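You operate a simulated robot arm through the tools that you are given. There is no shell and no other tool.

The job below is to be done with a simulated robot arm. You get a single attempt, and the scene is never put back.

## Task
Open the air valves on presses one and two and set each gauge to 4 bar.
Fine: touch no other control.

Only the result counts: the job must be done as asked and must still hold three seconds after the hand-in. Knocking over, shifting, dropping, spilling or breaking anything else fails it.

## Robot
A 7-joint arm with a four-finger gripper, fixed in place. Base frame: the origin is at the foot of the arm, x ahead of it, y to its left, z up; the work surface is at about z = 800. Readings come in mm, degrees, newtons and seconds.
Its first joint turns from -69.0 to 172.0 degrees. Payload 3.67 kg.
The TCP is the grasp point between the finger pads, 28 mm short of the fingertips. In the tool frame z runs along the fingers and y along their closing line. The gripper opens to 112 mm. The gripper's body begins 73 mm behind the TCP.
Orientation is that of the tool frame in the base frame, as a unit quaternion [w, x, y, z]. With the fingers straight down and closing along the base's y, the tool's x points along the base's -x, its y along +y and its z along -z.

## Interface
- The arm moves only by the tool move_arm. Its argument "steps" is a list that holds one entry, the list of rows, each a list of 7 numbers: the turn, a rotation vector about the tool's x, y, z in degrees, then the shift along the tool's x, y, z in mm, then the closure, from 0 (fully open) to 1 (shut). In form: [[[wx, wy, wz, tx, ty, tz, jaw], ...]]. A call has 1 to 20 rows; each row is the pose to reach, as a shift and turn from the pose commanded when the call began, along the tool's axes at that moment. A row lasts 0.2 s, in which the tool goes at most 50 mm and 8.6 degrees; a call with a longer step from one row to the next is refused whole, and so is a gripper value outside its range. Where a pose cannot be reached the arm comes as near as it can. A force on the tool above 40 N (or 10 N above the force at the start of the call, whichever is more), or a blocked arm, ends the call early, and 0.2 s more pass. The fingers move at their own pace and stop on an object; they squeeze with about 26 N. The grip force told is the motor's: it shows also when the fingers shut on nothing. Time passes only in rows, and 0.2 s behind the last, so rows that repeat a pose let the fingers close. The reply holds the time, the measured pose of the TCP, the force on the tool along the base axes, the opening and the grip force, in the units named above and with some noise, with the torque about the TCP (base axes, N m) and any sound that the robot's microphone picked up.
- Cameras (640 x 400 px; columns grow to the right, rows downward): "scene" is fixed at [219.3, -649.4, 1655.5]; the picture's right is [0.57, -0.82, 0.00], its down [-0.56, -0.39, -0.73] and it looks along [0.60, 0.42, -0.68] (base axes); focal length 321 px, centre (320, 200). "wrist" rides on the gripper at [60, -18, -104] in the tool frame; the picture's right is [0.29, 0.96, 0.00], its down [-0.80, 0.24, -0.55] and it looks along [-0.53, 0.16, 0.83] (tool axes); focal length 234 px, centre (320, 200). There is no depth. A picture from a camera that has moved, and an enlarged one, comes with that camera's place and axes in the base frame and with its lens.
- capture(camera): a new picture of that camera. No time passes.
- raise_lower(by): slides the trunk up (or, below 0, down) by that many mm; the arm rides with it, the base frame stays. It gives what a move gives, with no picture.
- inspect(camera, box): a new picture of the part [left, top, right, bottom] of that camera's present view, enlarged. No time passes.
- sign_off(): hands the job in; it is judged then, once.

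Places have to be worked out from the pictures, the camera data and where the tool is seen. Open the gripper and draw the arm clear of the work before you hand the job in, unless the task says otherwise.

The tools are called after "Emit:" as name(argument=value, ...) on one line, values as JSON. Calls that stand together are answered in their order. move_arm: Moves the arm, as the interface text tells. Its arguments: {"type":"object","properties":{"steps":{"type":"array","items":{"type":"array","items":{"type":"array","items":{"type":"number"}}}}},"required":["steps"]} The other tools are called the same way: raise_lower (by) slides the trunk up or down; capture (camera) takes a picture; inspect (camera, box) takes an enlarged picture of a part of a camera's view; sign_off () hands the job in.

At the start:

```text
clock: 0.0
tcp_pos: [672.4, -569.4, 1420.8]
tcp_rot: [-0.001, 0.0, 1.0, 0.0]
contact_force: [0.0, 0.2, -0.1]
torque: [0.03, -0.04, 0.0]
finger_gap: 112.1
gripper_force: 0.1
trunk travel left (down, up): [-625.0, 215.0]
```

scene: 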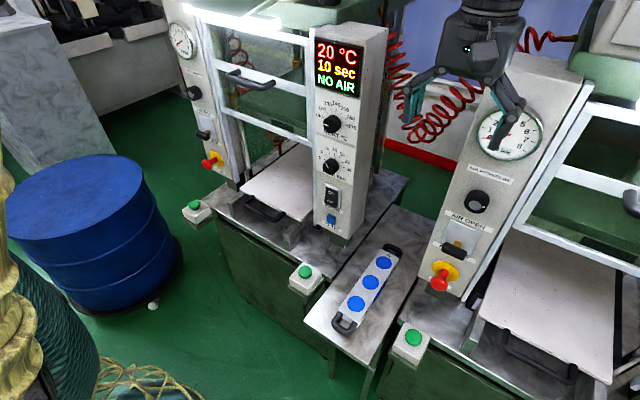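
wrist: 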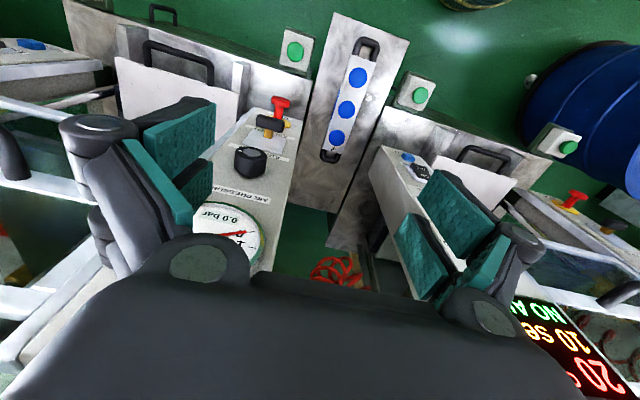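

I start by looking closely at the two presses' control columns before moving anything.

Emit:
inspect(camera="scene", box=[400, 80, 600, 320])

Emit:
inspect(camera="scene", box=[140, 0, 300, 220])

Emit:
inspect(camera="scene", box=[280, 10, 420, 250])

Emit:
inspect(camera="wrist", box=[180, 80, 340, 280])

Emit:
inspect(camera="wrist", box=[500, 120, 640, 320])

```text
1.67 times, centred on (500, 200) of scene
camera zoom: at [219.3, -649.4, 1655.5], right [0.57, -0.82, 0.0], down [-0.56, -0.39, -0.73], along [0.6, 0.42, -0.68], focal length 534 px, centre (20, 200)
```

zoom: 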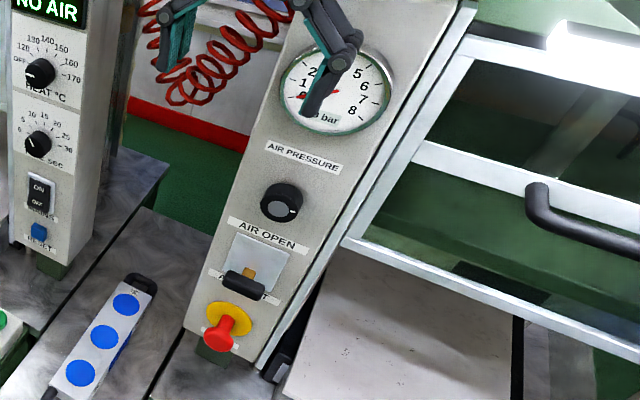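

```text
1.82 times, centred on (220, 110) of scene
camera zoom: at [219.3, -649.4, 1655.5], right [0.57, -0.82, 0.0], down [-0.56, -0.39, -0.73], along [0.6, 0.42, -0.68], focal length 583 px, centre (502, 364)
```

zoom: 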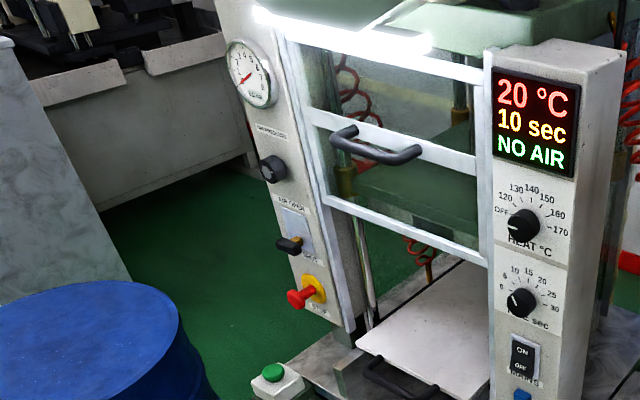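

```text
1.67 times, centred on (350, 130) of scene
camera zoom: at [219.3, -649.4, 1655.5], right [0.57, -0.82, 0.0], down [-0.56, -0.39, -0.73], along [0.6, 0.42, -0.68], focal length 534 px, centre (270, 317)
```

zoom: 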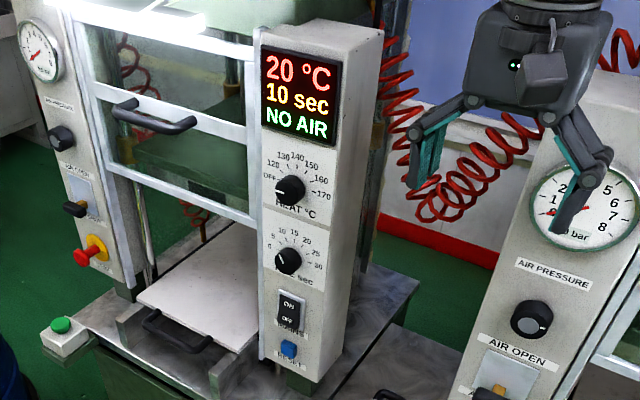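

```text
2.00 times, centred on (260, 180) of wrist
camera zoom: at [611.2, -588.3, 1523.6], right [-0.29, 0.96, 0.0], down [0.8, 0.24, 0.55], along [0.53, 0.16, -0.83], focal length 468 px, centre (440, 240)
```

zoom: 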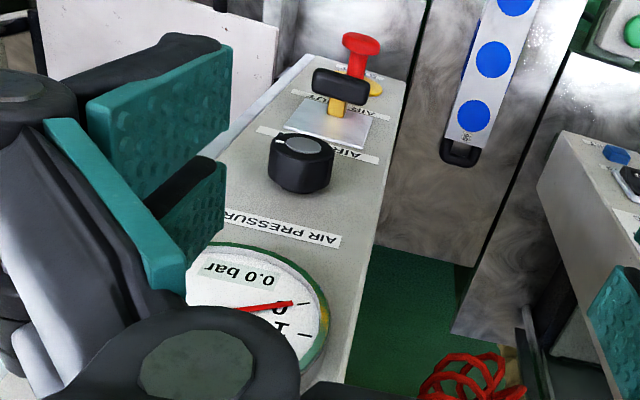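

```text
2.00 times, centred on (570, 220) of wrist
camera zoom: at [611.2, -588.3, 1523.6], right [-0.29, 0.96, 0.0], down [0.8, 0.24, 0.55], along [0.53, 0.16, -0.83], focal length 468 px, centre (-180, 160)
```

zoom: 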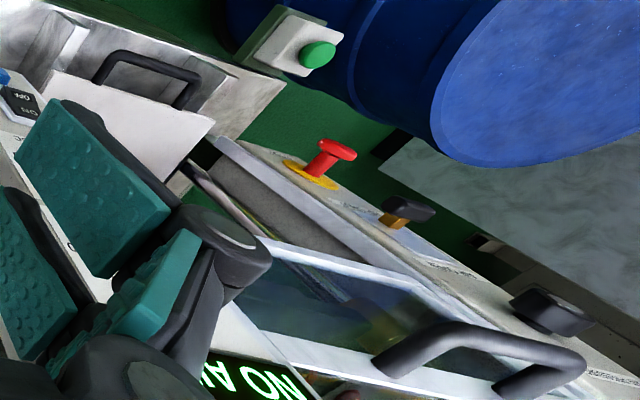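

Triangulating the two views puts press two's regulator knob at about (765, -641, 1231) and press one's at about (769, 202, 1231). Both control faces look vertical and face -x. I draw the tool back and tilt it toward horizontal so the wrist camera can look at press two's column.

Emit:
move_arm(steps=[[[0, 0, 0, 30, 0, 0, 0], [0, -8, 0, 60, 0, 10, 0], [0, -16, 0, 80, -10, 20, 0], [0, -24, 0, 100, -20, 30, 0], [0, -32, 0, 112, -30, 40, 0], [0, -40, 0, 120, -40, 50, 0], [0, -48, 0, 120, -50, 60, 0], [0, -56, 0, 120, -50, 70, 0]]])

```text
clock: 1.8
tcp_pos: [551.8, -619.9, 1351.7]
tcp_rot: [0.47, 0.001, 0.883, 0.0]
contact_force: [-0.3, 0.1, -1.2]
torque: [-0.01, 0.0, 0.0]
finger_gap: 111.9
gripper_force: 0.1
trunk travel left (down, up): [-625.0, 215.0]
```

The arm followed well. I continue tilting to horizontal and lower a little.

Emit:
move_arm(steps=[[[0, -8.5, 0, 0, 0, 0, 0], [0, -17, 0, 0, 0, 0, 0], [0, -25.5, 0, 0, 0, 0, 0], [0, -34, 0, 0, 0, 0, 0]]])

Emit:
capture(camera="wrist")

Emit:
capture(camera="scene")

```text
clock: 2.8
tcp_pos: [551.3, -620.5, 1350.0]
tcp_rot: [0.708, 0.001, 0.706, 0.0]
contact_force: [-0.3, -0.1, -0.2]
torque: [-0.02, 0.0, 0.02]
finger_gap: 112.0
gripper_force: 0.1
trunk travel left (down, up): [-625.0, 215.0]
```

```text
taken
camera wrist: at [447.3, -639.9, 1288.7], right [0.0, 0.96, -0.29], down [-0.56, 0.24, 0.8], along [0.83, 0.16, 0.53], focal length 234 px, centre (320, 200)
```

wrist: 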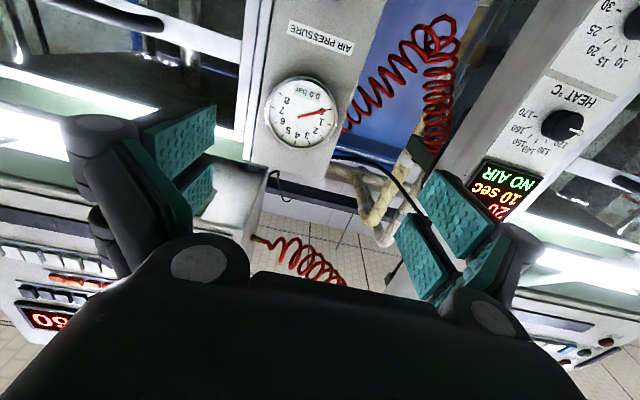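

```text
taken
```

scene: 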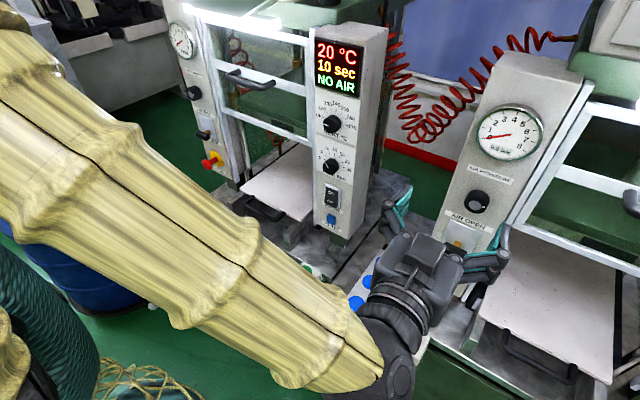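

The gauge of press two is clearly visible from the scene camera. I enlarge the column there, then lower the trunk so the wrist camera looks at the valve and knob.

Emit:
inspect(camera="scene", box=[420, 90, 560, 290])

Emit:
raise_lower(by=-200)

Emit:
capture(camera="wrist")

Emit:
capture(camera="scene")

```text
2.00 times, centred on (490, 190) of scene
camera zoom: at [219.3, -649.4, 1655.5], right [0.57, -0.82, 0.0], down [-0.56, -0.39, -0.73], along [0.6, 0.42, -0.68], focal length 641 px, centre (-20, 220)
```

zoom: 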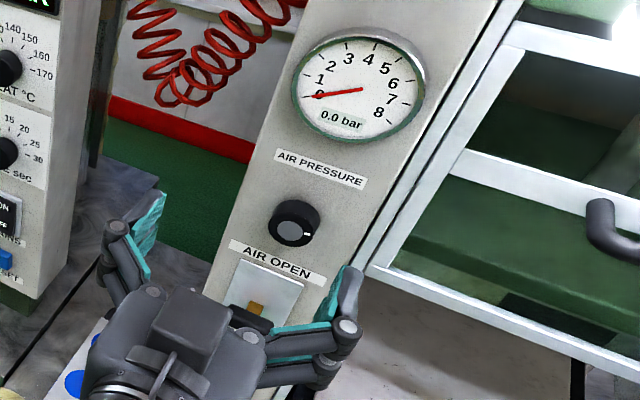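

```text
clock: 5.0
tcp_pos: [551.3, -620.0, 1150.5]
tcp_rot: [0.707, 0.001, 0.707, -0.001]
contact_force: [0.7, 0.7, 0.4]
torque: [-0.02, -0.03, 0.02]
finger_gap: 112.0
gripper_force: 0.1
trunk travel left (down, up): [-425.0, 415.0]
```

```text
taken
camera wrist: at [446.9, -638.0, 1089.8], right [0.0, 0.96, -0.29], down [-0.55, 0.24, 0.8], along [0.83, 0.16, 0.53], focal length 234 px, centre (320, 200)
```

wrist: 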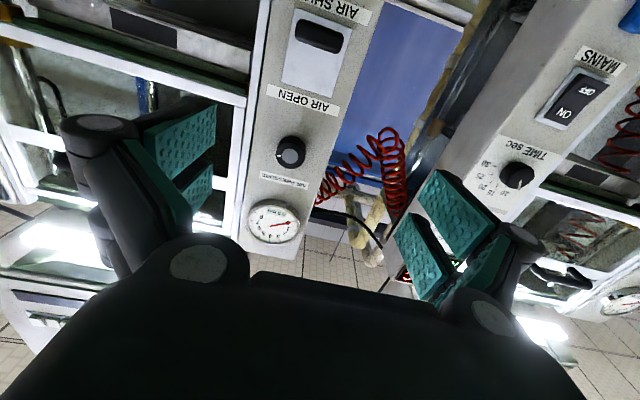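

```text
taken
```

scene: 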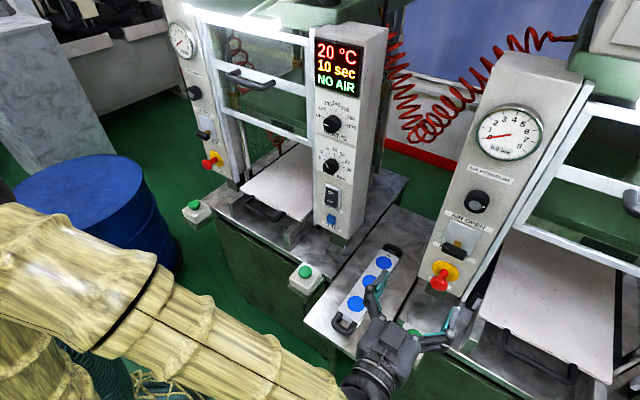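

Now the valve is in the wrist view: a black T-bar on a silver plate with AIR SHUT below and AIR OPEN above. I enlarge it from both cameras.

Emit:
inspect(camera="wrist", box=[230, 0, 390, 100])

Emit:
inspect(camera="wrist", box=[230, 120, 350, 250])

Emit:
inspect(camera="scene", box=[420, 180, 520, 300])

Emit:
inspect(camera="scene", box=[160, 70, 260, 190])

```text
4.00 times, centred on (310, 50) of wrist
camera zoom: at [446.9, -638.0, 1089.8], right [0.0, 0.96, -0.29], down [-0.55, 0.24, 0.8], along [0.83, 0.16, 0.53], focal length 937 px, centre (360, 800)
```

zoom: 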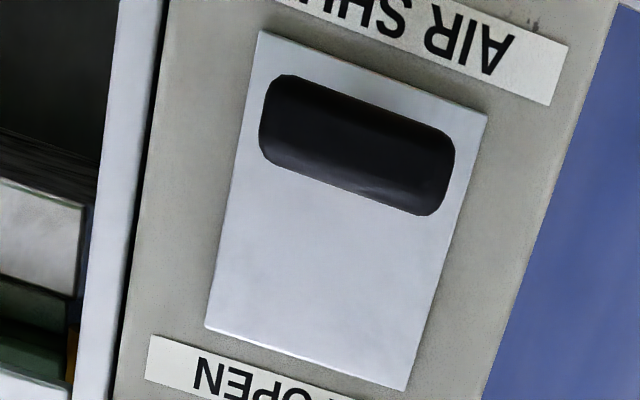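

```text
3.08 times, centred on (290, 185) of wrist
camera zoom: at [446.9, -638.0, 1089.8], right [0.0, 0.96, -0.29], down [-0.55, 0.24, 0.8], along [0.83, 0.16, 0.53], focal length 720 px, centre (412, 246)
```

zoom: 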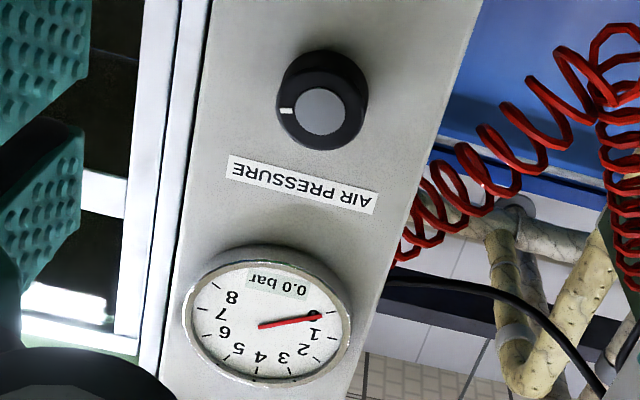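

```text
3.33 times, centred on (470, 240) of scene
camera zoom: at [219.3, -649.4, 1655.5], right [0.57, -0.82, 0.0], down [-0.56, -0.39, -0.73], along [0.6, 0.42, -0.68], focal length 1069 px, centre (-180, 67)
```

zoom: 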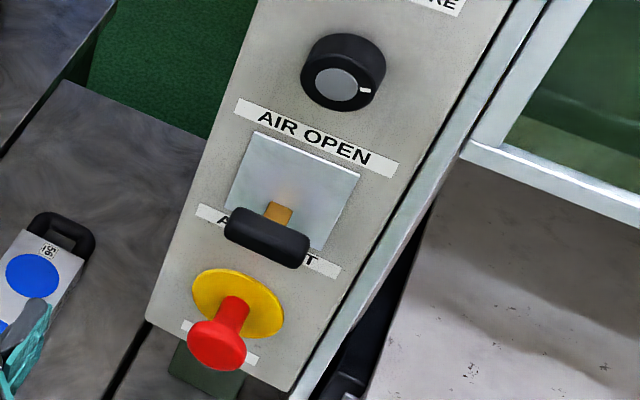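

```text
3.33 times, centred on (210, 130) of scene
camera zoom: at [219.3, -649.4, 1655.5], right [0.57, -0.82, 0.0], down [-0.56, -0.39, -0.73], along [0.6, 0.42, -0.68], focal length 1069 px, centre (687, 433)
```

zoom: 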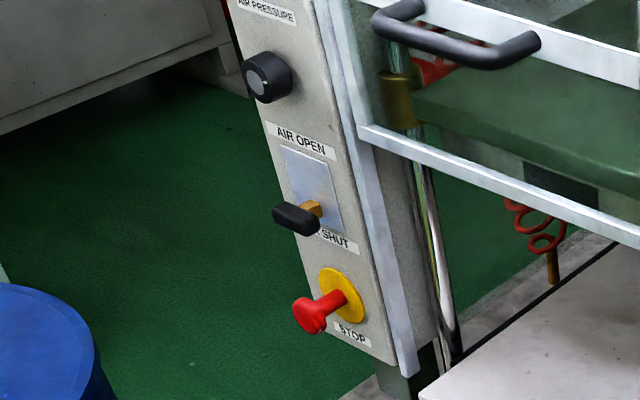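

The T-bar is about 54 mm long, centred near (758, -640, 1082). It sits in the lower half of a plate spanning z≈1064–1143, so it looks like a slide that goes up to AIR OPEN. The E-stop head is well below, at z≈978. I pre-close the jaws to about 75 mm and come level with the bar, stopping short of it.

Emit:
move_arm(steps=[[[0, 0, 0, 20, -5, 20, 0.33], [0, 0, 0, 40, -10, 40, 0.33], [0, 0, 0, 60, -15, 60, 0.33], [0, 0, 0, 68, -20, 90, 0.33], [0, 0, 0, 68, -20, 120, 0.33]]])

Emit:
capture(camera="wrist")

Emit:
capture(camera="scene")

```text
clock: 6.2
tcp_pos: [673.5, -639.6, 1081.5]
tcp_rot: [0.707, 0.002, 0.707, 0.0]
contact_force: [0.3, -0.3, 0.0]
torque: [0.02, -0.01, 0.02]
finger_gap: 75.1
gripper_force: 0.1
trunk travel left (down, up): [-425.0, 415.0]
```

```text
taken
camera wrist: at [567.7, -658.4, 1021.5], right [0.0, 0.96, -0.29], down [-0.55, 0.24, 0.8], along [0.83, 0.16, 0.53], focal length 234 px, centre (320, 200)
```

wrist: 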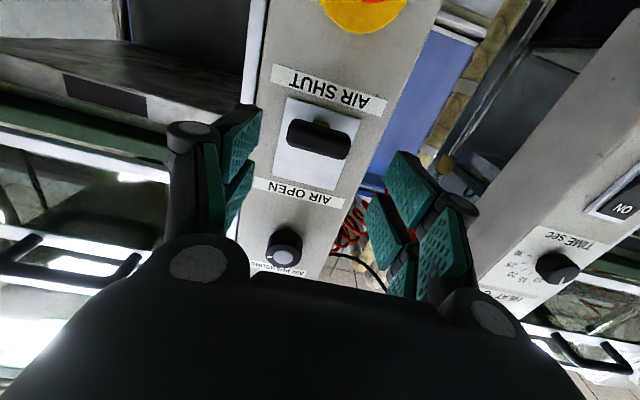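

```text
taken
```

scene: 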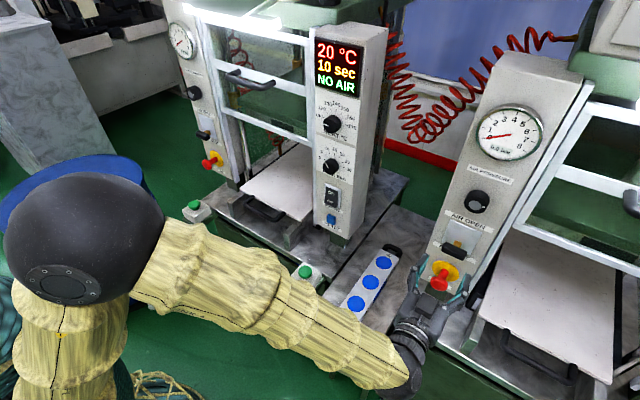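

The bar lines up between the fingers: its re-triangulated centre is (757, -640, 1084). I advance until the fingers straddle the bar's ends, with the tips about 8 mm short of the plate.

Emit:
move_arm(steps=[[[0, 0, 0, -1, 0, 30, 0.33], [0, 0, 0, -2, 0, 55, 0.33], [0, 0, 0, -2, 0, 74, 0.33]]])

Emit:
capture(camera="wrist")

Emit:
inspect(camera="scene", box=[400, 180, 520, 320])

```text
clock: 7.0
tcp_pos: [747.1, -640.4, 1083.3]
tcp_rot: [0.707, 0.001, 0.707, 0.0]
contact_force: [-0.7, -0.7, -0.6]
torque: [-0.01, 0.0, 0.04]
finger_gap: 74.9
gripper_force: 0.1
trunk travel left (down, up): [-425.0, 415.0]
```

```text
taken
camera wrist: at [641.9, -658.8, 1022.3], right [0.0, 0.96, -0.29], down [-0.55, 0.24, 0.8], along [0.83, 0.16, 0.53], focal length 234 px, centre (320, 200)
```

wrist: 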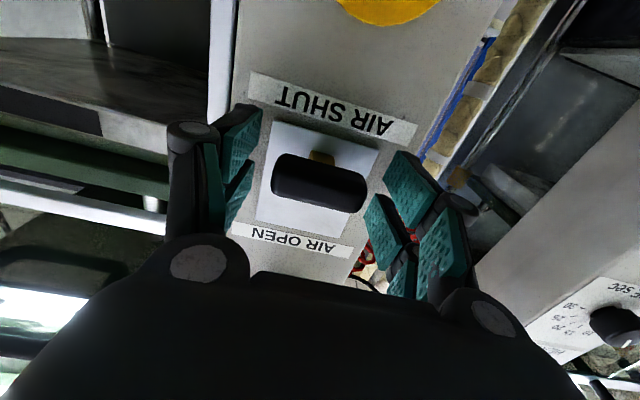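

```text
2.86 times, centred on (460, 250) of scene
camera zoom: at [219.3, -649.4, 1655.5], right [0.57, -0.82, 0.0], down [-0.56, -0.39, -0.73], along [0.6, 0.42, -0.68], focal length 916 px, centre (-80, 57)
```

zoom: 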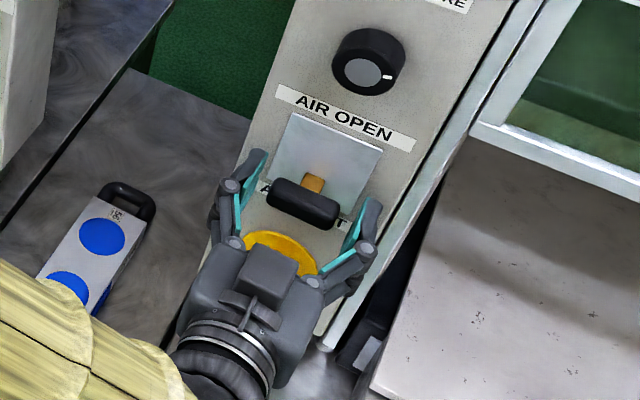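

The fingers straddle the bar with no contact force. I close on its ends.

Emit:
move_arm(steps=[[[0, 0, 0, 0, 0, 0, 0.45], [0, 0, 0, 0, 0, 0, 0.6], [0, 0, 0, 0, 0, 0, 0.7]]])

Emit:
capture(camera="wrist")

```text
clock: 7.8
tcp_pos: [746.6, -639.9, 1082.9]
tcp_rot: [0.707, 0.001, 0.707, 0.0]
contact_force: [4.0, -0.2, 0.0]
torque: [0.02, -0.09, -0.04]
finger_gap: 50.7
gripper_force: 45.0
trunk travel left (down, up): [-425.0, 415.0]
```

```text
taken
camera wrist: at [641.8, -658.7, 1022.7], right [0.0, 0.96, -0.29], down [-0.55, 0.24, 0.8], along [0.83, 0.16, 0.53], focal length 234 px, centre (320, 200)
```

wrist: 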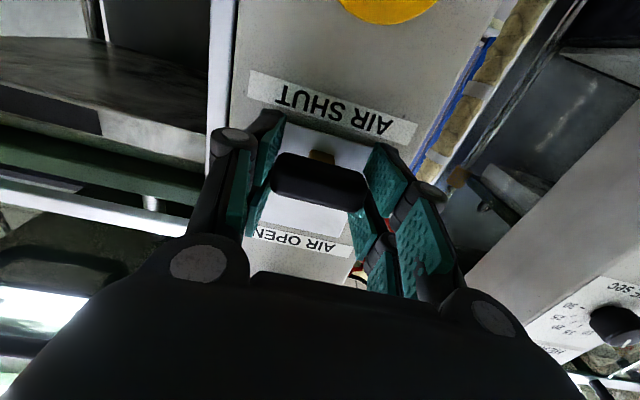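

The bar is gripped at a 50.7 mm gap. I lift gently by 12 mm and check the force.

Emit:
move_arm(steps=[[[0, 0, 0, -3, 0, 0, 0.7], [0, 0, 0, -6, 0, 0, 0.7], [0, 0, 0, -9, 0, 0, 0.7], [0, 0, 0, -12, 0, 0, 0.7]]])

Emit:
capture(camera="wrist")

Emit:
capture(camera="scene")

```text
clock: 8.8
tcp_pos: [746.8, -639.7, 1095.4]
tcp_rot: [0.707, 0.0, 0.707, 0.0]
contact_force: [5.2, 0.8, -0.5]
torque: [0.11, 0.81, -0.22]
finger_gap: 50.9
gripper_force: 45.0
trunk travel left (down, up): [-425.0, 415.0]
```

```text
taken
camera wrist: at [641.7, -658.7, 1035.1], right [0.0, 0.96, -0.29], down [-0.55, 0.24, 0.8], along [0.83, 0.16, 0.53], focal length 234 px, centre (320, 200)
```

wrist: 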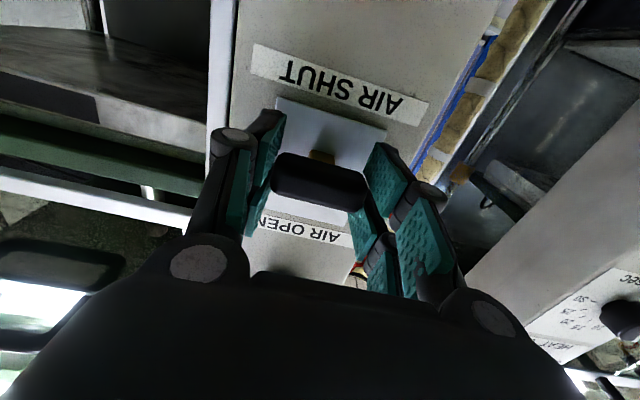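

```text
taken
```

scene: 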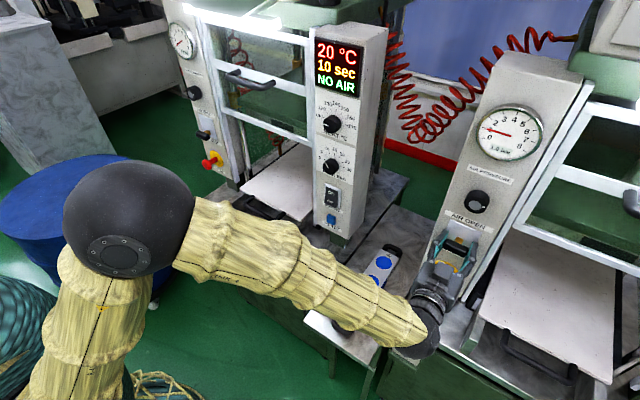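

The bar slid up freely, and the gauge may be responding. I look at it, then continue up.

Emit:
inspect(camera="scene", box=[460, 90, 560, 180])

Emit:
move_arm(steps=[[[0, 0, 0, -3, 0, 0, 0.7], [0, 0, 0, -6, 0, 0, 0.7], [0, 0, 0, -9, 0, 0, 0.7], [0, 0, 0, -12, 0, 0, 0.7]]])

Emit:
capture(camera="wrist")

Emit:
inspect(camera="scene", box=[400, 90, 560, 290])

```text
4.44 times, centred on (510, 135) of scene
camera zoom: at [219.3, -649.4, 1655.5], right [0.57, -0.82, 0.0], down [-0.56, -0.39, -0.73], along [0.6, 0.42, -0.68], focal length 1425 px, centre (-524, 489)
```

zoom: 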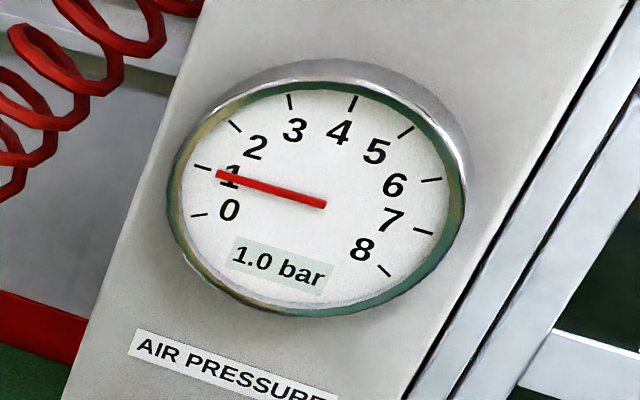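

```text
clock: 9.8
tcp_pos: [747.3, -639.2, 1108.2]
tcp_rot: [0.707, 0.0, 0.707, 0.0]
contact_force: [6.0, -1.1, -0.4]
torque: [0.12, 0.27, -0.07]
finger_gap: 51.0
gripper_force: 44.5
trunk travel left (down, up): [-425.0, 415.0]
```

```text
taken
camera wrist: at [641.8, -658.7, 1047.3], right [0.0, 0.96, -0.29], down [-0.55, 0.24, 0.8], along [0.83, 0.16, 0.53], focal length 234 px, centre (320, 200)
```

wrist: 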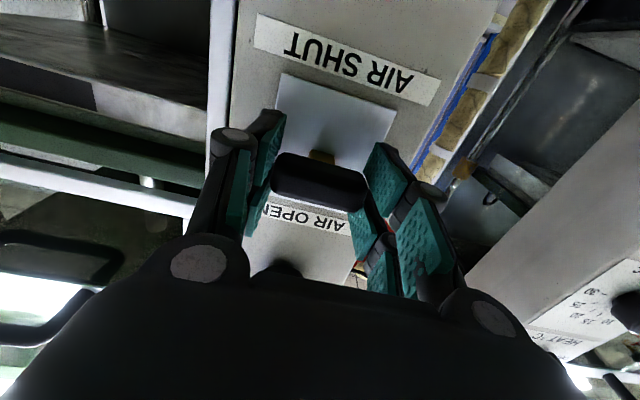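

```text
2.00 times, centred on (480, 190) of scene
camera zoom: at [219.3, -649.4, 1655.5], right [0.57, -0.82, 0.0], down [-0.56, -0.39, -0.73], along [0.6, 0.42, -0.68], focal length 641 px, centre (0, 220)
```

zoom: 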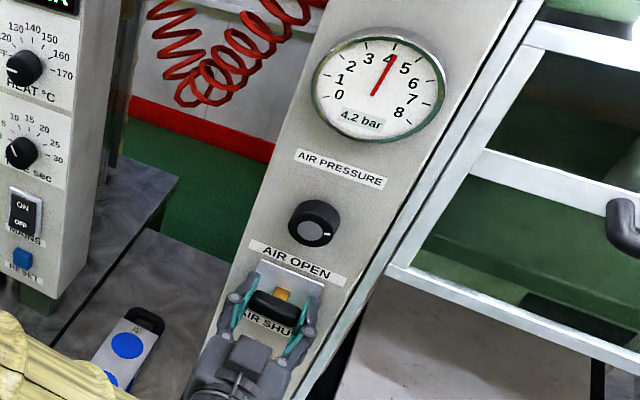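

The gauge now reads 4.2 bar with the valve partly open, so pressure follows the opening. I keep raising it in small steps toward the upper stop, watching the force.

Emit:
move_arm(steps=[[[0, 0, 0, -3, 0, 0, 0.7], [0, 0, 0, -6, 0, 0, 0.7], [0, 0, 0, -9, 0, 0, 0.7], [0, 0, 0, -12, 0, 0, 0.7], [0, 0, 0, -14, 0, 0, 0.7]]])

Emit:
capture(camera="wrist")

Emit:
inspect(camera="scene", box=[400, 90, 560, 290])

```text
clock: 11.0
tcp_pos: [747.7, -639.7, 1122.2]
tcp_rot: [0.707, 0.0, 0.707, 0.001]
contact_force: [8.7, -3.5, 1.5]
torque: [0.21, 0.12, -0.09]
finger_gap: 50.9
gripper_force: 45.2
trunk travel left (down, up): [-425.0, 415.0]
```

```text
taken
camera wrist: at [641.7, -658.6, 1061.0], right [0.0, 0.96, -0.29], down [-0.55, 0.24, 0.8], along [0.83, 0.16, 0.53], focal length 234 px, centre (320, 200)
```

wrist: 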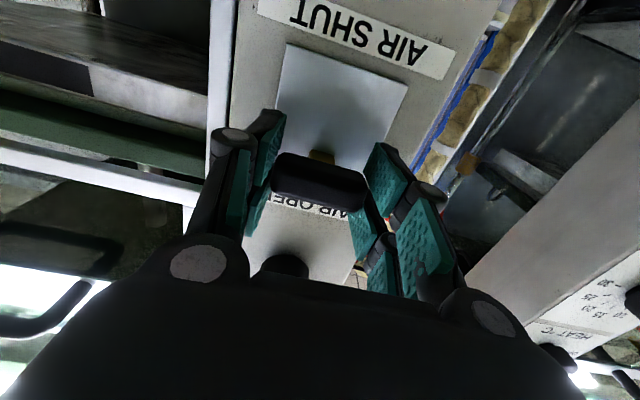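

```text
2.00 times, centred on (480, 190) of scene
camera zoom: at [219.3, -649.4, 1655.5], right [0.57, -0.82, 0.0], down [-0.56, -0.39, -0.73], along [0.6, 0.42, -0.68], focal length 641 px, centre (0, 220)
```

zoom: 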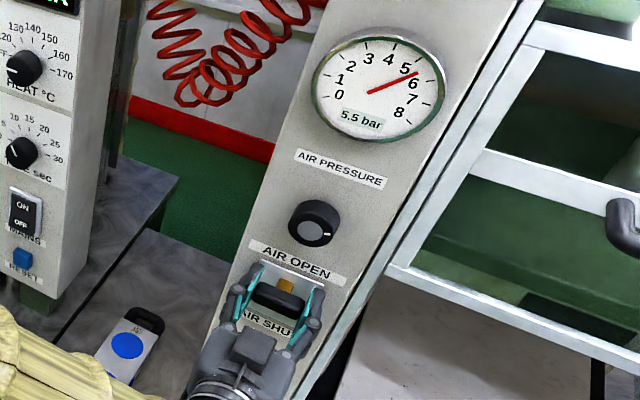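

Now 5.5 bar at z=1122 with no stop felt yet. I continue in 2 mm steps.

Emit:
move_arm(steps=[[[0, 0, 0, -2, 0, 0, 0.7], [0, 0, 0, -4, 0, 0, 0.7], [0, 0, 0, -6, 0, 0, 0.7]]])

Emit:
inspect(camera="scene", box=[400, 90, 560, 290])

Emit:
inspect(camera="wrist", box=[220, 20, 420, 250])

```text
clock: 11.8
tcp_pos: [746.7, -640.8, 1124.2]
tcp_rot: [0.705, 0.002, 0.709, 0.0]
contact_force: [1.2, 3.9, -15.6]
torque: [-0.32, -0.13, 0.04]
finger_gap: 50.7
gripper_force: 44.7
trunk travel left (down, up): [-425.0, 415.0]
```

```text
2.00 times, centred on (480, 190) of scene
camera zoom: at [219.3, -649.4, 1655.5], right [0.57, -0.82, 0.0], down [-0.56, -0.39, -0.73], along [0.6, 0.42, -0.68], focal length 641 px, centre (0, 220)
```

zoom: 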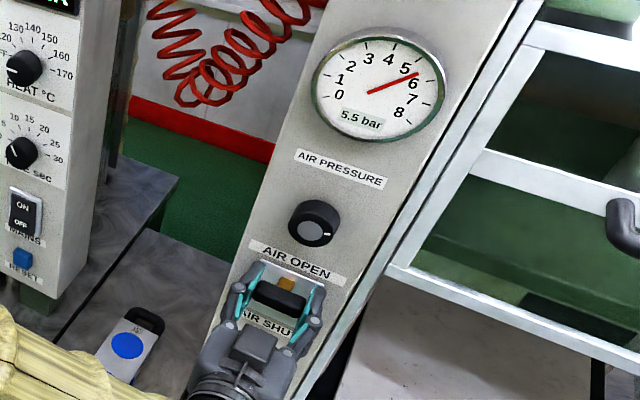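

```text
1.74 times, centred on (320, 135) of wrist
camera zoom: at [641.4, -658.6, 1064.1], right [0.0, 0.96, -0.29], down [-0.55, 0.24, 0.8], along [0.83, 0.16, 0.53], focal length 407 px, centre (320, 313)
```

zoom: 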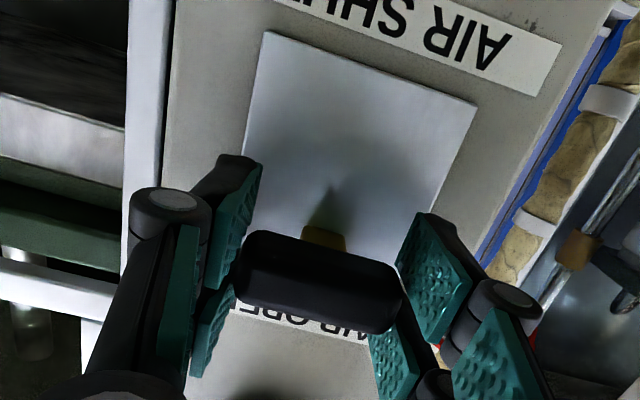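

The bar hit its upper stop at about z=1124 (-15.6 N) and the gauge holds 5.5 bar, so the valve is fully open. I relieve the force, open the jaws to about 75 mm and back straight out.

Emit:
move_arm(steps=[[[0, 0, 0, 2, 0, 0, 0.7], [0, 0, 0, 4, 0, 0, 0.7], [0, 0, 0, 4, 0, 0, 0.33], [0, 0, 0, 4, 0, 0, 0.33], [0, 0, 0, 4, 0, -25, 0.33], [0, 0, 0, 4, 0, -60, 0.33], [0, 0, 0, 4, 0, -100, 0.33]]])

Emit:
capture(camera="wrist")

Emit:
inspect(camera="scene", box=[400, 90, 560, 290])

```text
clock: 13.4
tcp_pos: [645.8, -640.1, 1126.9]
tcp_rot: [0.708, 0.0, 0.706, 0.0]
contact_force: [-0.1, 0.1, 0.3]
torque: [0.01, -0.01, 0.0]
finger_gap: 74.9
gripper_force: 0.0
trunk travel left (down, up): [-425.0, 415.0]
```

```text
taken
camera wrist: at [539.8, -658.2, 1064.9], right [0.0, 0.96, -0.29], down [-0.56, 0.24, 0.8], along [0.83, 0.16, 0.53], focal length 234 px, centre (320, 200)
```

wrist: 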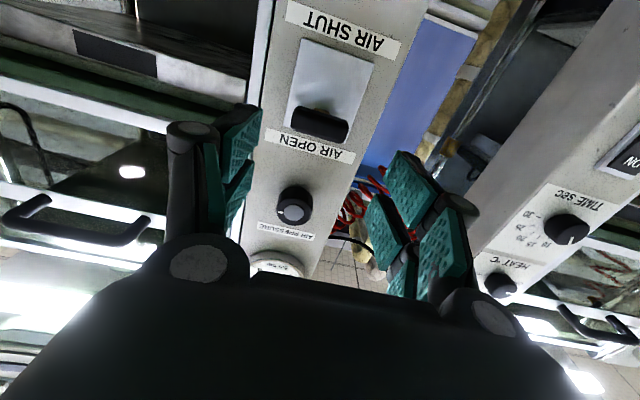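

```text
2.00 times, centred on (480, 190) of scene
camera zoom: at [219.3, -649.4, 1655.5], right [0.57, -0.82, 0.0], down [-0.56, -0.39, -0.73], along [0.6, 0.42, -0.68], focal length 641 px, centre (0, 220)
```

zoom: 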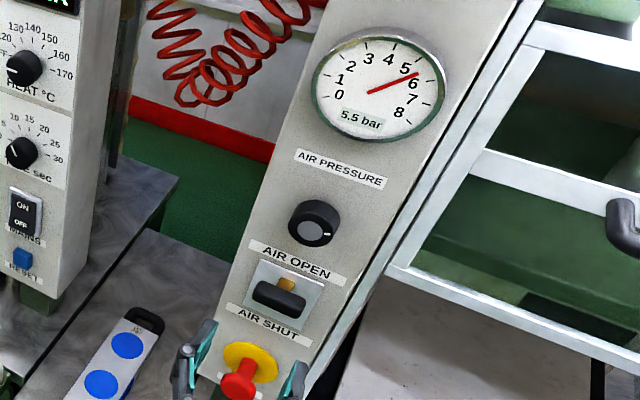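

The valve bar stays up at AIR OPEN with the gauge at 5.5 bar, so the regulator must come down. The knob front sits at about (755, -640, 1227), so I raise the tool in front of it.

Emit:
move_arm(steps=[[[0, 0, 0, -40, 0, 0, 0.33], [0, 0, 0, -80, 0, 0, 0.33], [0, 0, 0, -100, 0, 0, 0.33], [0, 0, 0, -100, 0, 30, 0.33], [0, 0, 0, -100, 0, 50, 0.33]]])

Emit:
capture(camera="wrist")

Emit:
inspect(camera="scene", box=[400, 90, 560, 290])

```text
clock: 14.6
tcp_pos: [695.7, -640.4, 1225.4]
tcp_rot: [0.708, 0.0, 0.706, 0.0]
contact_force: [0.5, 1.1, 0.1]
torque: [-0.01, 0.01, 0.0]
finger_gap: 75.0
gripper_force: 0.1
trunk travel left (down, up): [-425.0, 415.0]
```

```text
taken
camera wrist: at [590.9, -658.7, 1164.3], right [0.0, 0.96, -0.29], down [-0.55, 0.24, 0.8], along [0.83, 0.16, 0.53], focal length 234 px, centre (320, 200)
```

wrist: 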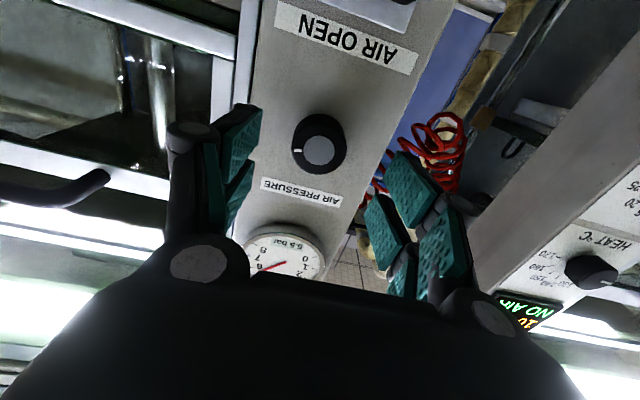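

```text
2.00 times, centred on (480, 190) of scene
camera zoom: at [219.3, -649.4, 1655.5], right [0.57, -0.82, 0.0], down [-0.56, -0.39, -0.73], along [0.6, 0.42, -0.68], focal length 641 px, centre (0, 220)
```

zoom: 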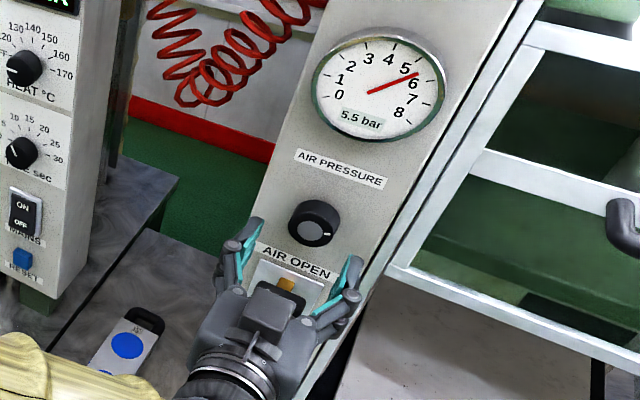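

The knob centre checks out at (755, -640, 1226), level with the tool. I advance to straddle it, with tips about 6 mm off the face.

Emit:
move_arm(steps=[[[0, 0, 0, -1, 0, 25, 0.33], [0, 0, 0, -1, 0, 45, 0.33], [0, 0, 0, -1, 0, 53, 0.33]]])

Emit:
capture(camera="wrist")

Emit:
inspect(camera="scene", box=[400, 90, 560, 290])

```text
clock: 15.4
tcp_pos: [748.7, -640.1, 1225.2]
tcp_rot: [0.707, 0.0, 0.707, -0.001]
contact_force: [-0.4, -0.2, 0.3]
torque: [0.02, 0.01, 0.01]
finger_gap: 74.9
gripper_force: 0.0
trunk travel left (down, up): [-425.0, 415.0]
```

```text
taken
camera wrist: at [644.1, -658.7, 1164.6], right [0.0, 0.96, -0.29], down [-0.55, 0.24, 0.8], along [0.83, 0.16, 0.53], focal length 234 px, centre (320, 200)
```

wrist: 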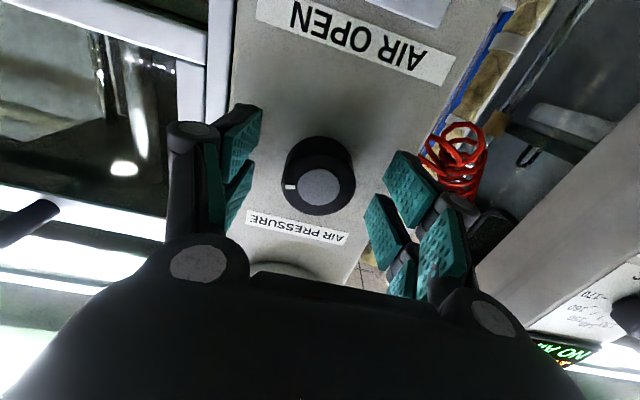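

```text
2.00 times, centred on (480, 190) of scene
camera zoom: at [219.3, -649.4, 1655.5], right [0.57, -0.82, 0.0], down [-0.56, -0.39, -0.73], along [0.6, 0.42, -0.68], focal length 641 px, centre (0, 220)
```

zoom: 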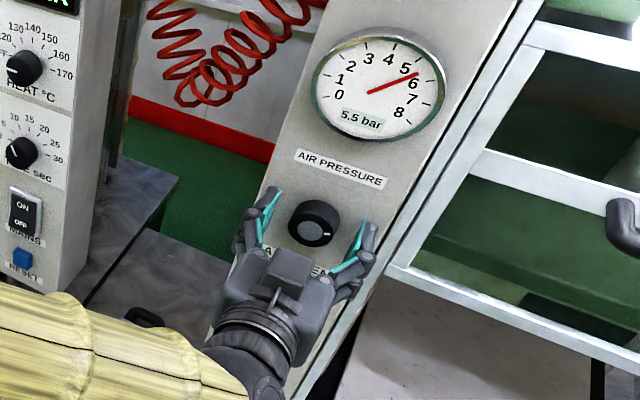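

The fingers straddle the knob. I close on it and make no turn yet.

Emit:
move_arm(steps=[[[0, 0, 0, 0, 0, 0, 0.45], [0, 0, 0, 0, 0, 0, 0.6], [0, 0, 0, 0, 0, 0, 0.75]]])

Emit:
inspect(camera="scene", box=[400, 90, 560, 290])

```text
clock: 16.2
tcp_pos: [749.7, -640.3, 1225.5]
tcp_rot: [0.707, 0.001, 0.707, -0.001]
contact_force: [0.6, -1.9, 0.8]
torque: [-0.03, -0.02, -0.11]
finger_gap: 40.8
gripper_force: 44.4
trunk travel left (down, up): [-425.0, 415.0]
```

```text
2.00 times, centred on (480, 190) of scene
camera zoom: at [219.3, -649.4, 1655.5], right [0.57, -0.82, 0.0], down [-0.56, -0.39, -0.73], along [0.6, 0.42, -0.68], focal length 641 px, centre (0, 220)
```

zoom: 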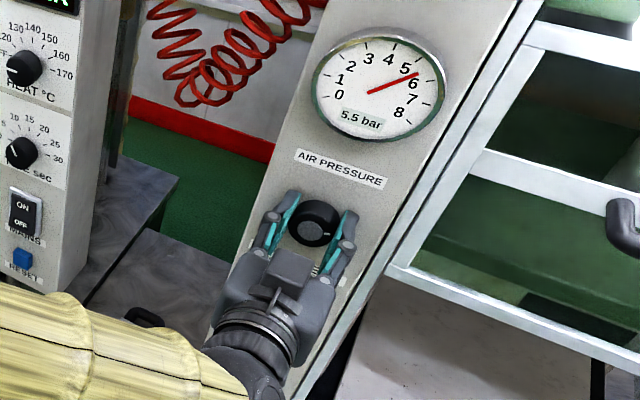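

The knob is held at a 40.8 mm gap with little side force. I turn it counter-clockwise (negative about tool z) by 12° and read the gauge.

Emit:
move_arm(steps=[[[0, 0, -4, 0, 0, 0, 0.75], [0, 0, -8, 0, 0, 0, 0.75], [0, 0, -12, 0, 0, 0, 0.75], [0, 0, -12, 0, 0, 0, 0.75]]])

Emit:
inspect(camera="scene", box=[440, 80, 560, 230])

```text
clock: 17.2
tcp_pos: [749.1, -641.6, 1224.8]
tcp_rot: [0.703, -0.073, 0.703, -0.075]
contact_force: [3.3, -5.7, 5.6]
torque: [0.0, -0.14, -0.22]
finger_gap: 40.8
gripper_force: 45.1
trunk travel left (down, up): [-425.0, 415.0]
```

```text
2.67 times, centred on (500, 155) of scene
camera zoom: at [219.3, -649.4, 1655.5], right [0.57, -0.82, 0.0], down [-0.56, -0.39, -0.73], along [0.6, 0.42, -0.68], focal length 855 px, centre (-160, 320)
```

zoom: 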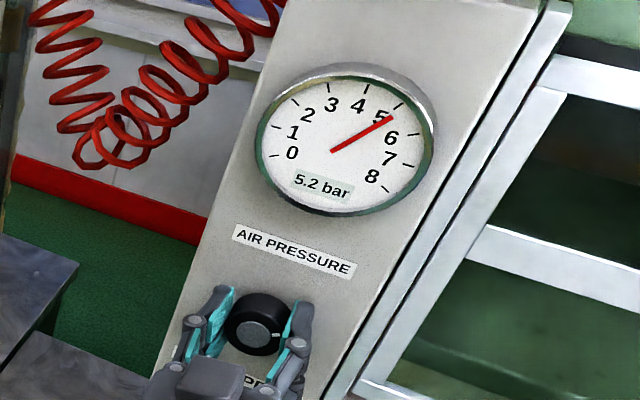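

It dropped to 5.2 bar, so counter-clockwise lowers it. I wait a moment to check for lag.

Emit:
move_arm(steps=[[[0, 0, 0, 0, 0, 0, 0.75], [0, 0, 0, 0, 0, 0, 0.75], [0, 0, 0, 0, 0, 0, 0.75]]])

Emit:
inspect(camera="scene", box=[460, 90, 560, 180])

```text
clock: 18.0
tcp_pos: [748.7, -640.6, 1226.3]
tcp_rot: [0.703, -0.074, 0.703, -0.074]
contact_force: [4.6, -7.7, 6.7]
torque: [-0.04, -0.09, -0.27]
finger_gap: 40.6
gripper_force: 44.2
trunk travel left (down, up): [-425.0, 415.0]
```

```text
4.44 times, centred on (510, 135) of scene
camera zoom: at [219.3, -649.4, 1655.5], right [0.57, -0.82, 0.0], down [-0.56, -0.39, -0.73], along [0.6, 0.42, -0.68], focal length 1425 px, centre (-524, 489)
```

zoom: 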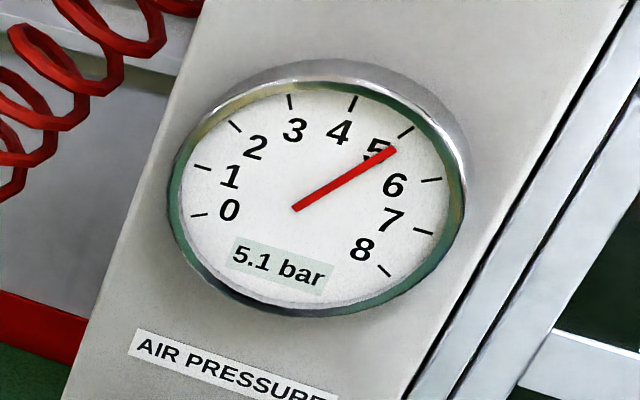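

It settled at 5.1 bar, about 0.033 bar per degree. I turn 26° more, hold for the lag, and read again.

Emit:
move_arm(steps=[[[0, 0, -5, 0, 0, 0, 0.75], [0, 0, -10, 0, 0, 0, 0.75], [0, 0, -15, 0, 0, 0, 0.75], [0, 0, -20, 0, 0, 0, 0.75], [0, 0, -26, 0, 0, 0, 0.75], [0, 0, -26, 0, 0, 0, 0.75], [0, 0, -26, 0, 0, 0, 0.75], [0, 0, -26, 0, 0, 0, 0.75], [0, 0, -26, 0, 0, 0, 0.75]]])

Emit:
inspect(camera="scene", box=[440, 80, 560, 230])

```text
clock: 20.0
tcp_pos: [748.8, -641.9, 1225.4]
tcp_rot: [0.669, -0.23, 0.668, -0.231]
contact_force: [15.2, -22.9, 23.9]
torque: [0.12, -0.57, -0.69]
finger_gap: 40.5
gripper_force: 44.9
trunk travel left (down, up): [-425.0, 415.0]
```

```text
2.67 times, centred on (500, 155) of scene
camera zoom: at [219.3, -649.4, 1655.5], right [0.57, -0.82, 0.0], down [-0.56, -0.39, -0.73], along [0.6, 0.42, -0.68], focal length 855 px, centre (-160, 320)
```

zoom: 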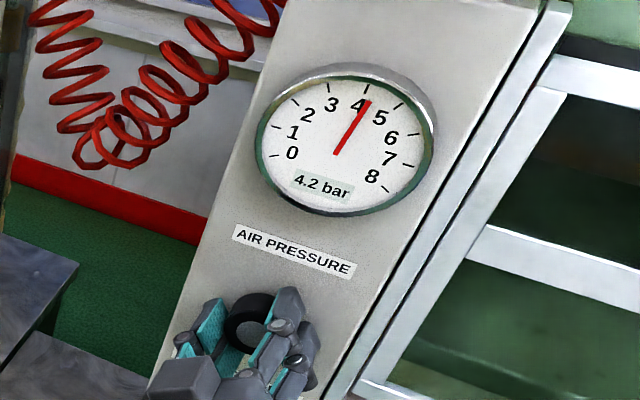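

Down to 4.2 bar, but side force has built up (about 33 N along the tool's closing line) because the knob axis sits slightly above the TCP. I shift 1.5 mm along tool -y to relieve it and turn 4° more.

Emit:
move_arm(steps=[[[0, 0, 0, 0, -0.7, 0, 0.75], [0, 0, 0, 0, -1.4, 0, 0.75], [0, 0, -2, 0, -1.6, 0, 0.75], [0, 0, -4, 0, -1.6, 0, 0.75], [0, 0, -4, 0, -1.6, 0, 0.75], [0, 0, -4, 0, -1.6, 0, 0.75], [0, 0, -4, 0, -1.6, 0, 0.75]]])

Emit:
inspect(camera="scene", box=[460, 90, 560, 180])

```text
clock: 21.6
tcp_pos: [748.6, -642.6, 1225.6]
tcp_rot: [0.66, -0.253, 0.66, -0.253]
contact_force: [6.1, -8.6, 11.5]
torque: [0.03, -0.24, -0.24]
finger_gap: 40.5
gripper_force: 45.1
trunk travel left (down, up): [-425.0, 415.0]
```

```text
4.44 times, centred on (510, 135) of scene
camera zoom: at [219.3, -649.4, 1655.5], right [0.57, -0.82, 0.0], down [-0.56, -0.39, -0.73], along [0.6, 0.42, -0.68], focal length 1425 px, centre (-524, 489)
```

zoom: 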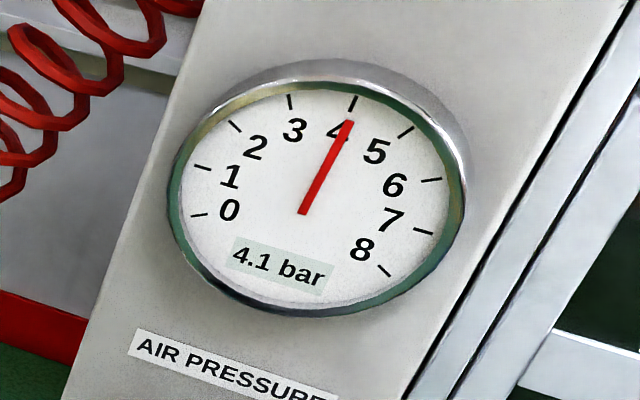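

4.1 bar after 42° of turn, consistent with 0.033 bar per degree. I turn 3.3° more and relieve a little more side force.

Emit:
move_arm(steps=[[[0, 0, -1.5, 0, -0.3, 0, 0.75], [0, 0, -3.3, 0, -0.7, 0, 0.75], [0, 0, -3.3, 0, -0.7, 0, 0.75], [0, 0, -3.3, 0, -0.7, 0, 0.75], [0, 0, -3.3, 0, -0.7, 0, 0.75], [0, 0, -3.3, 0, -0.7, 0, 0.75]]])

Emit:
inspect(camera="scene", box=[460, 90, 560, 180])

```text
clock: 23.0
tcp_pos: [750.4, -642.1, 1226.4]
tcp_rot: [0.652, -0.273, 0.653, -0.273]
contact_force: [-0.4, 1.7, -2.4]
torque: [0.01, 0.06, 0.07]
finger_gap: 40.6
gripper_force: 45.1
trunk travel left (down, up): [-425.0, 415.0]
```

```text
4.44 times, centred on (510, 135) of scene
camera zoom: at [219.3, -649.4, 1655.5], right [0.57, -0.82, 0.0], down [-0.56, -0.39, -0.73], along [0.6, 0.42, -0.68], focal length 1425 px, centre (-524, 489)
```

zoom: 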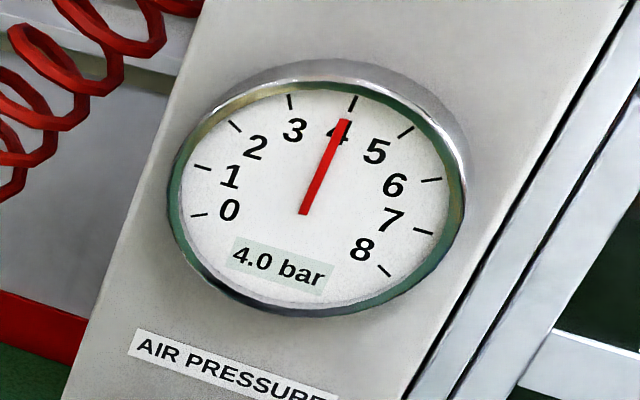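

The gauge reads 4.0 bar with almost no residual force. I open the jaws and back straight off the knob, then recheck the gauge.

Emit:
move_arm(steps=[[[0, 0, 0, 0, 0, 0, 0.33], [0, 0, 0, 0, 0, 0, 0.33], [0, 0, 0, 0, 0, -20, 0.33], [0, 0, 0, 0, 0, -50, 0.33], [0, 0, 0, 0, 0, -90, 0.33], [0, 0, 0, 0, 0, -130, 0.33]]])

Emit:
inspect(camera="scene", box=[460, 90, 560, 180])

Emit:
capture(camera="scene")

```text
clock: 24.4
tcp_pos: [617.6, -642.1, 1226.8]
tcp_rot: [0.653, -0.272, 0.652, -0.272]
contact_force: [-0.8, 0.8, -0.6]
torque: [0.01, 0.01, -0.02]
finger_gap: 75.1
gripper_force: 0.0
trunk travel left (down, up): [-425.0, 415.0]
```

```text
4.44 times, centred on (510, 135) of scene
camera zoom: at [219.3, -649.4, 1655.5], right [0.57, -0.82, 0.0], down [-0.56, -0.39, -0.73], along [0.6, 0.42, -0.68], focal length 1425 px, centre (-524, 489)
```

zoom: 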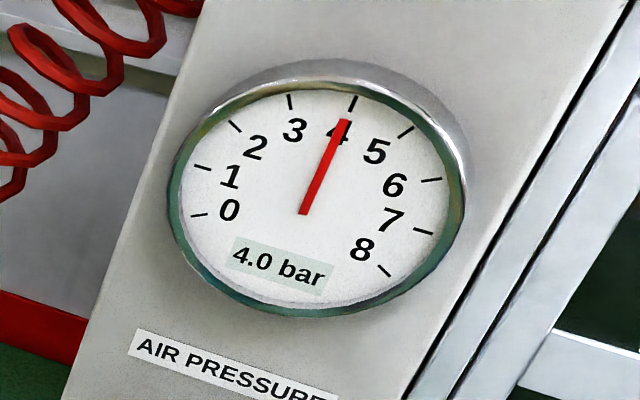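

```text
taken
```

scene: 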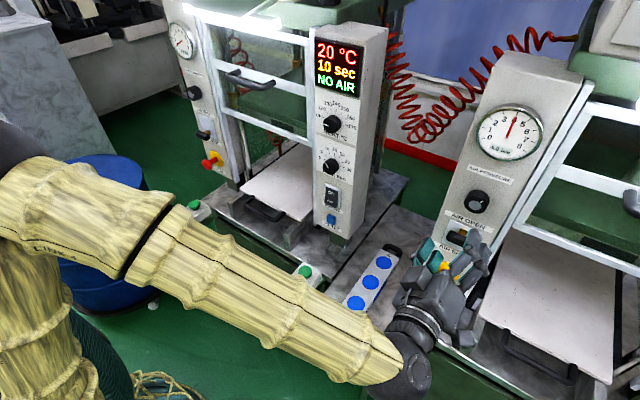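

Press two holds 4.0 bar after release. I rotate the tool back upright and draw back before traversing to press one.

Emit:
move_arm(steps=[[[0, 0, 8, 0, 0, -10, 0.33], [0, 0, 16, 0, 0, -20, 0.33], [0, 0, 24, 0, 0, -30, 0.33], [0, 0, 32, 0, 0, -40, 0.33], [0, 0, 40, 0, 0, -50, 0.33], [0, 0, 45.3, 0, 0, -50, 0.33]]])

Emit:
inspect(camera="scene", box=[400, 90, 560, 290])

```text
clock: 25.8
tcp_pos: [568.5, -641.7, 1226.6]
tcp_rot: [0.707, 0.002, 0.707, 0.0]
contact_force: [-1.0, 0.1, -0.3]
torque: [0.04, -0.02, 0.02]
finger_gap: 74.9
gripper_force: 0.1
trunk travel left (down, up): [-425.0, 415.0]
```

```text
2.00 times, centred on (480, 190) of scene
camera zoom: at [219.3, -649.4, 1655.5], right [0.57, -0.82, 0.0], down [-0.56, -0.39, -0.73], along [0.6, 0.42, -0.68], focal length 641 px, centre (0, 220)
```

zoom: 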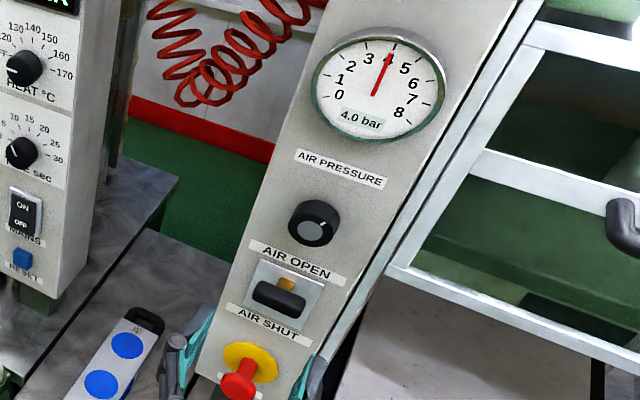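

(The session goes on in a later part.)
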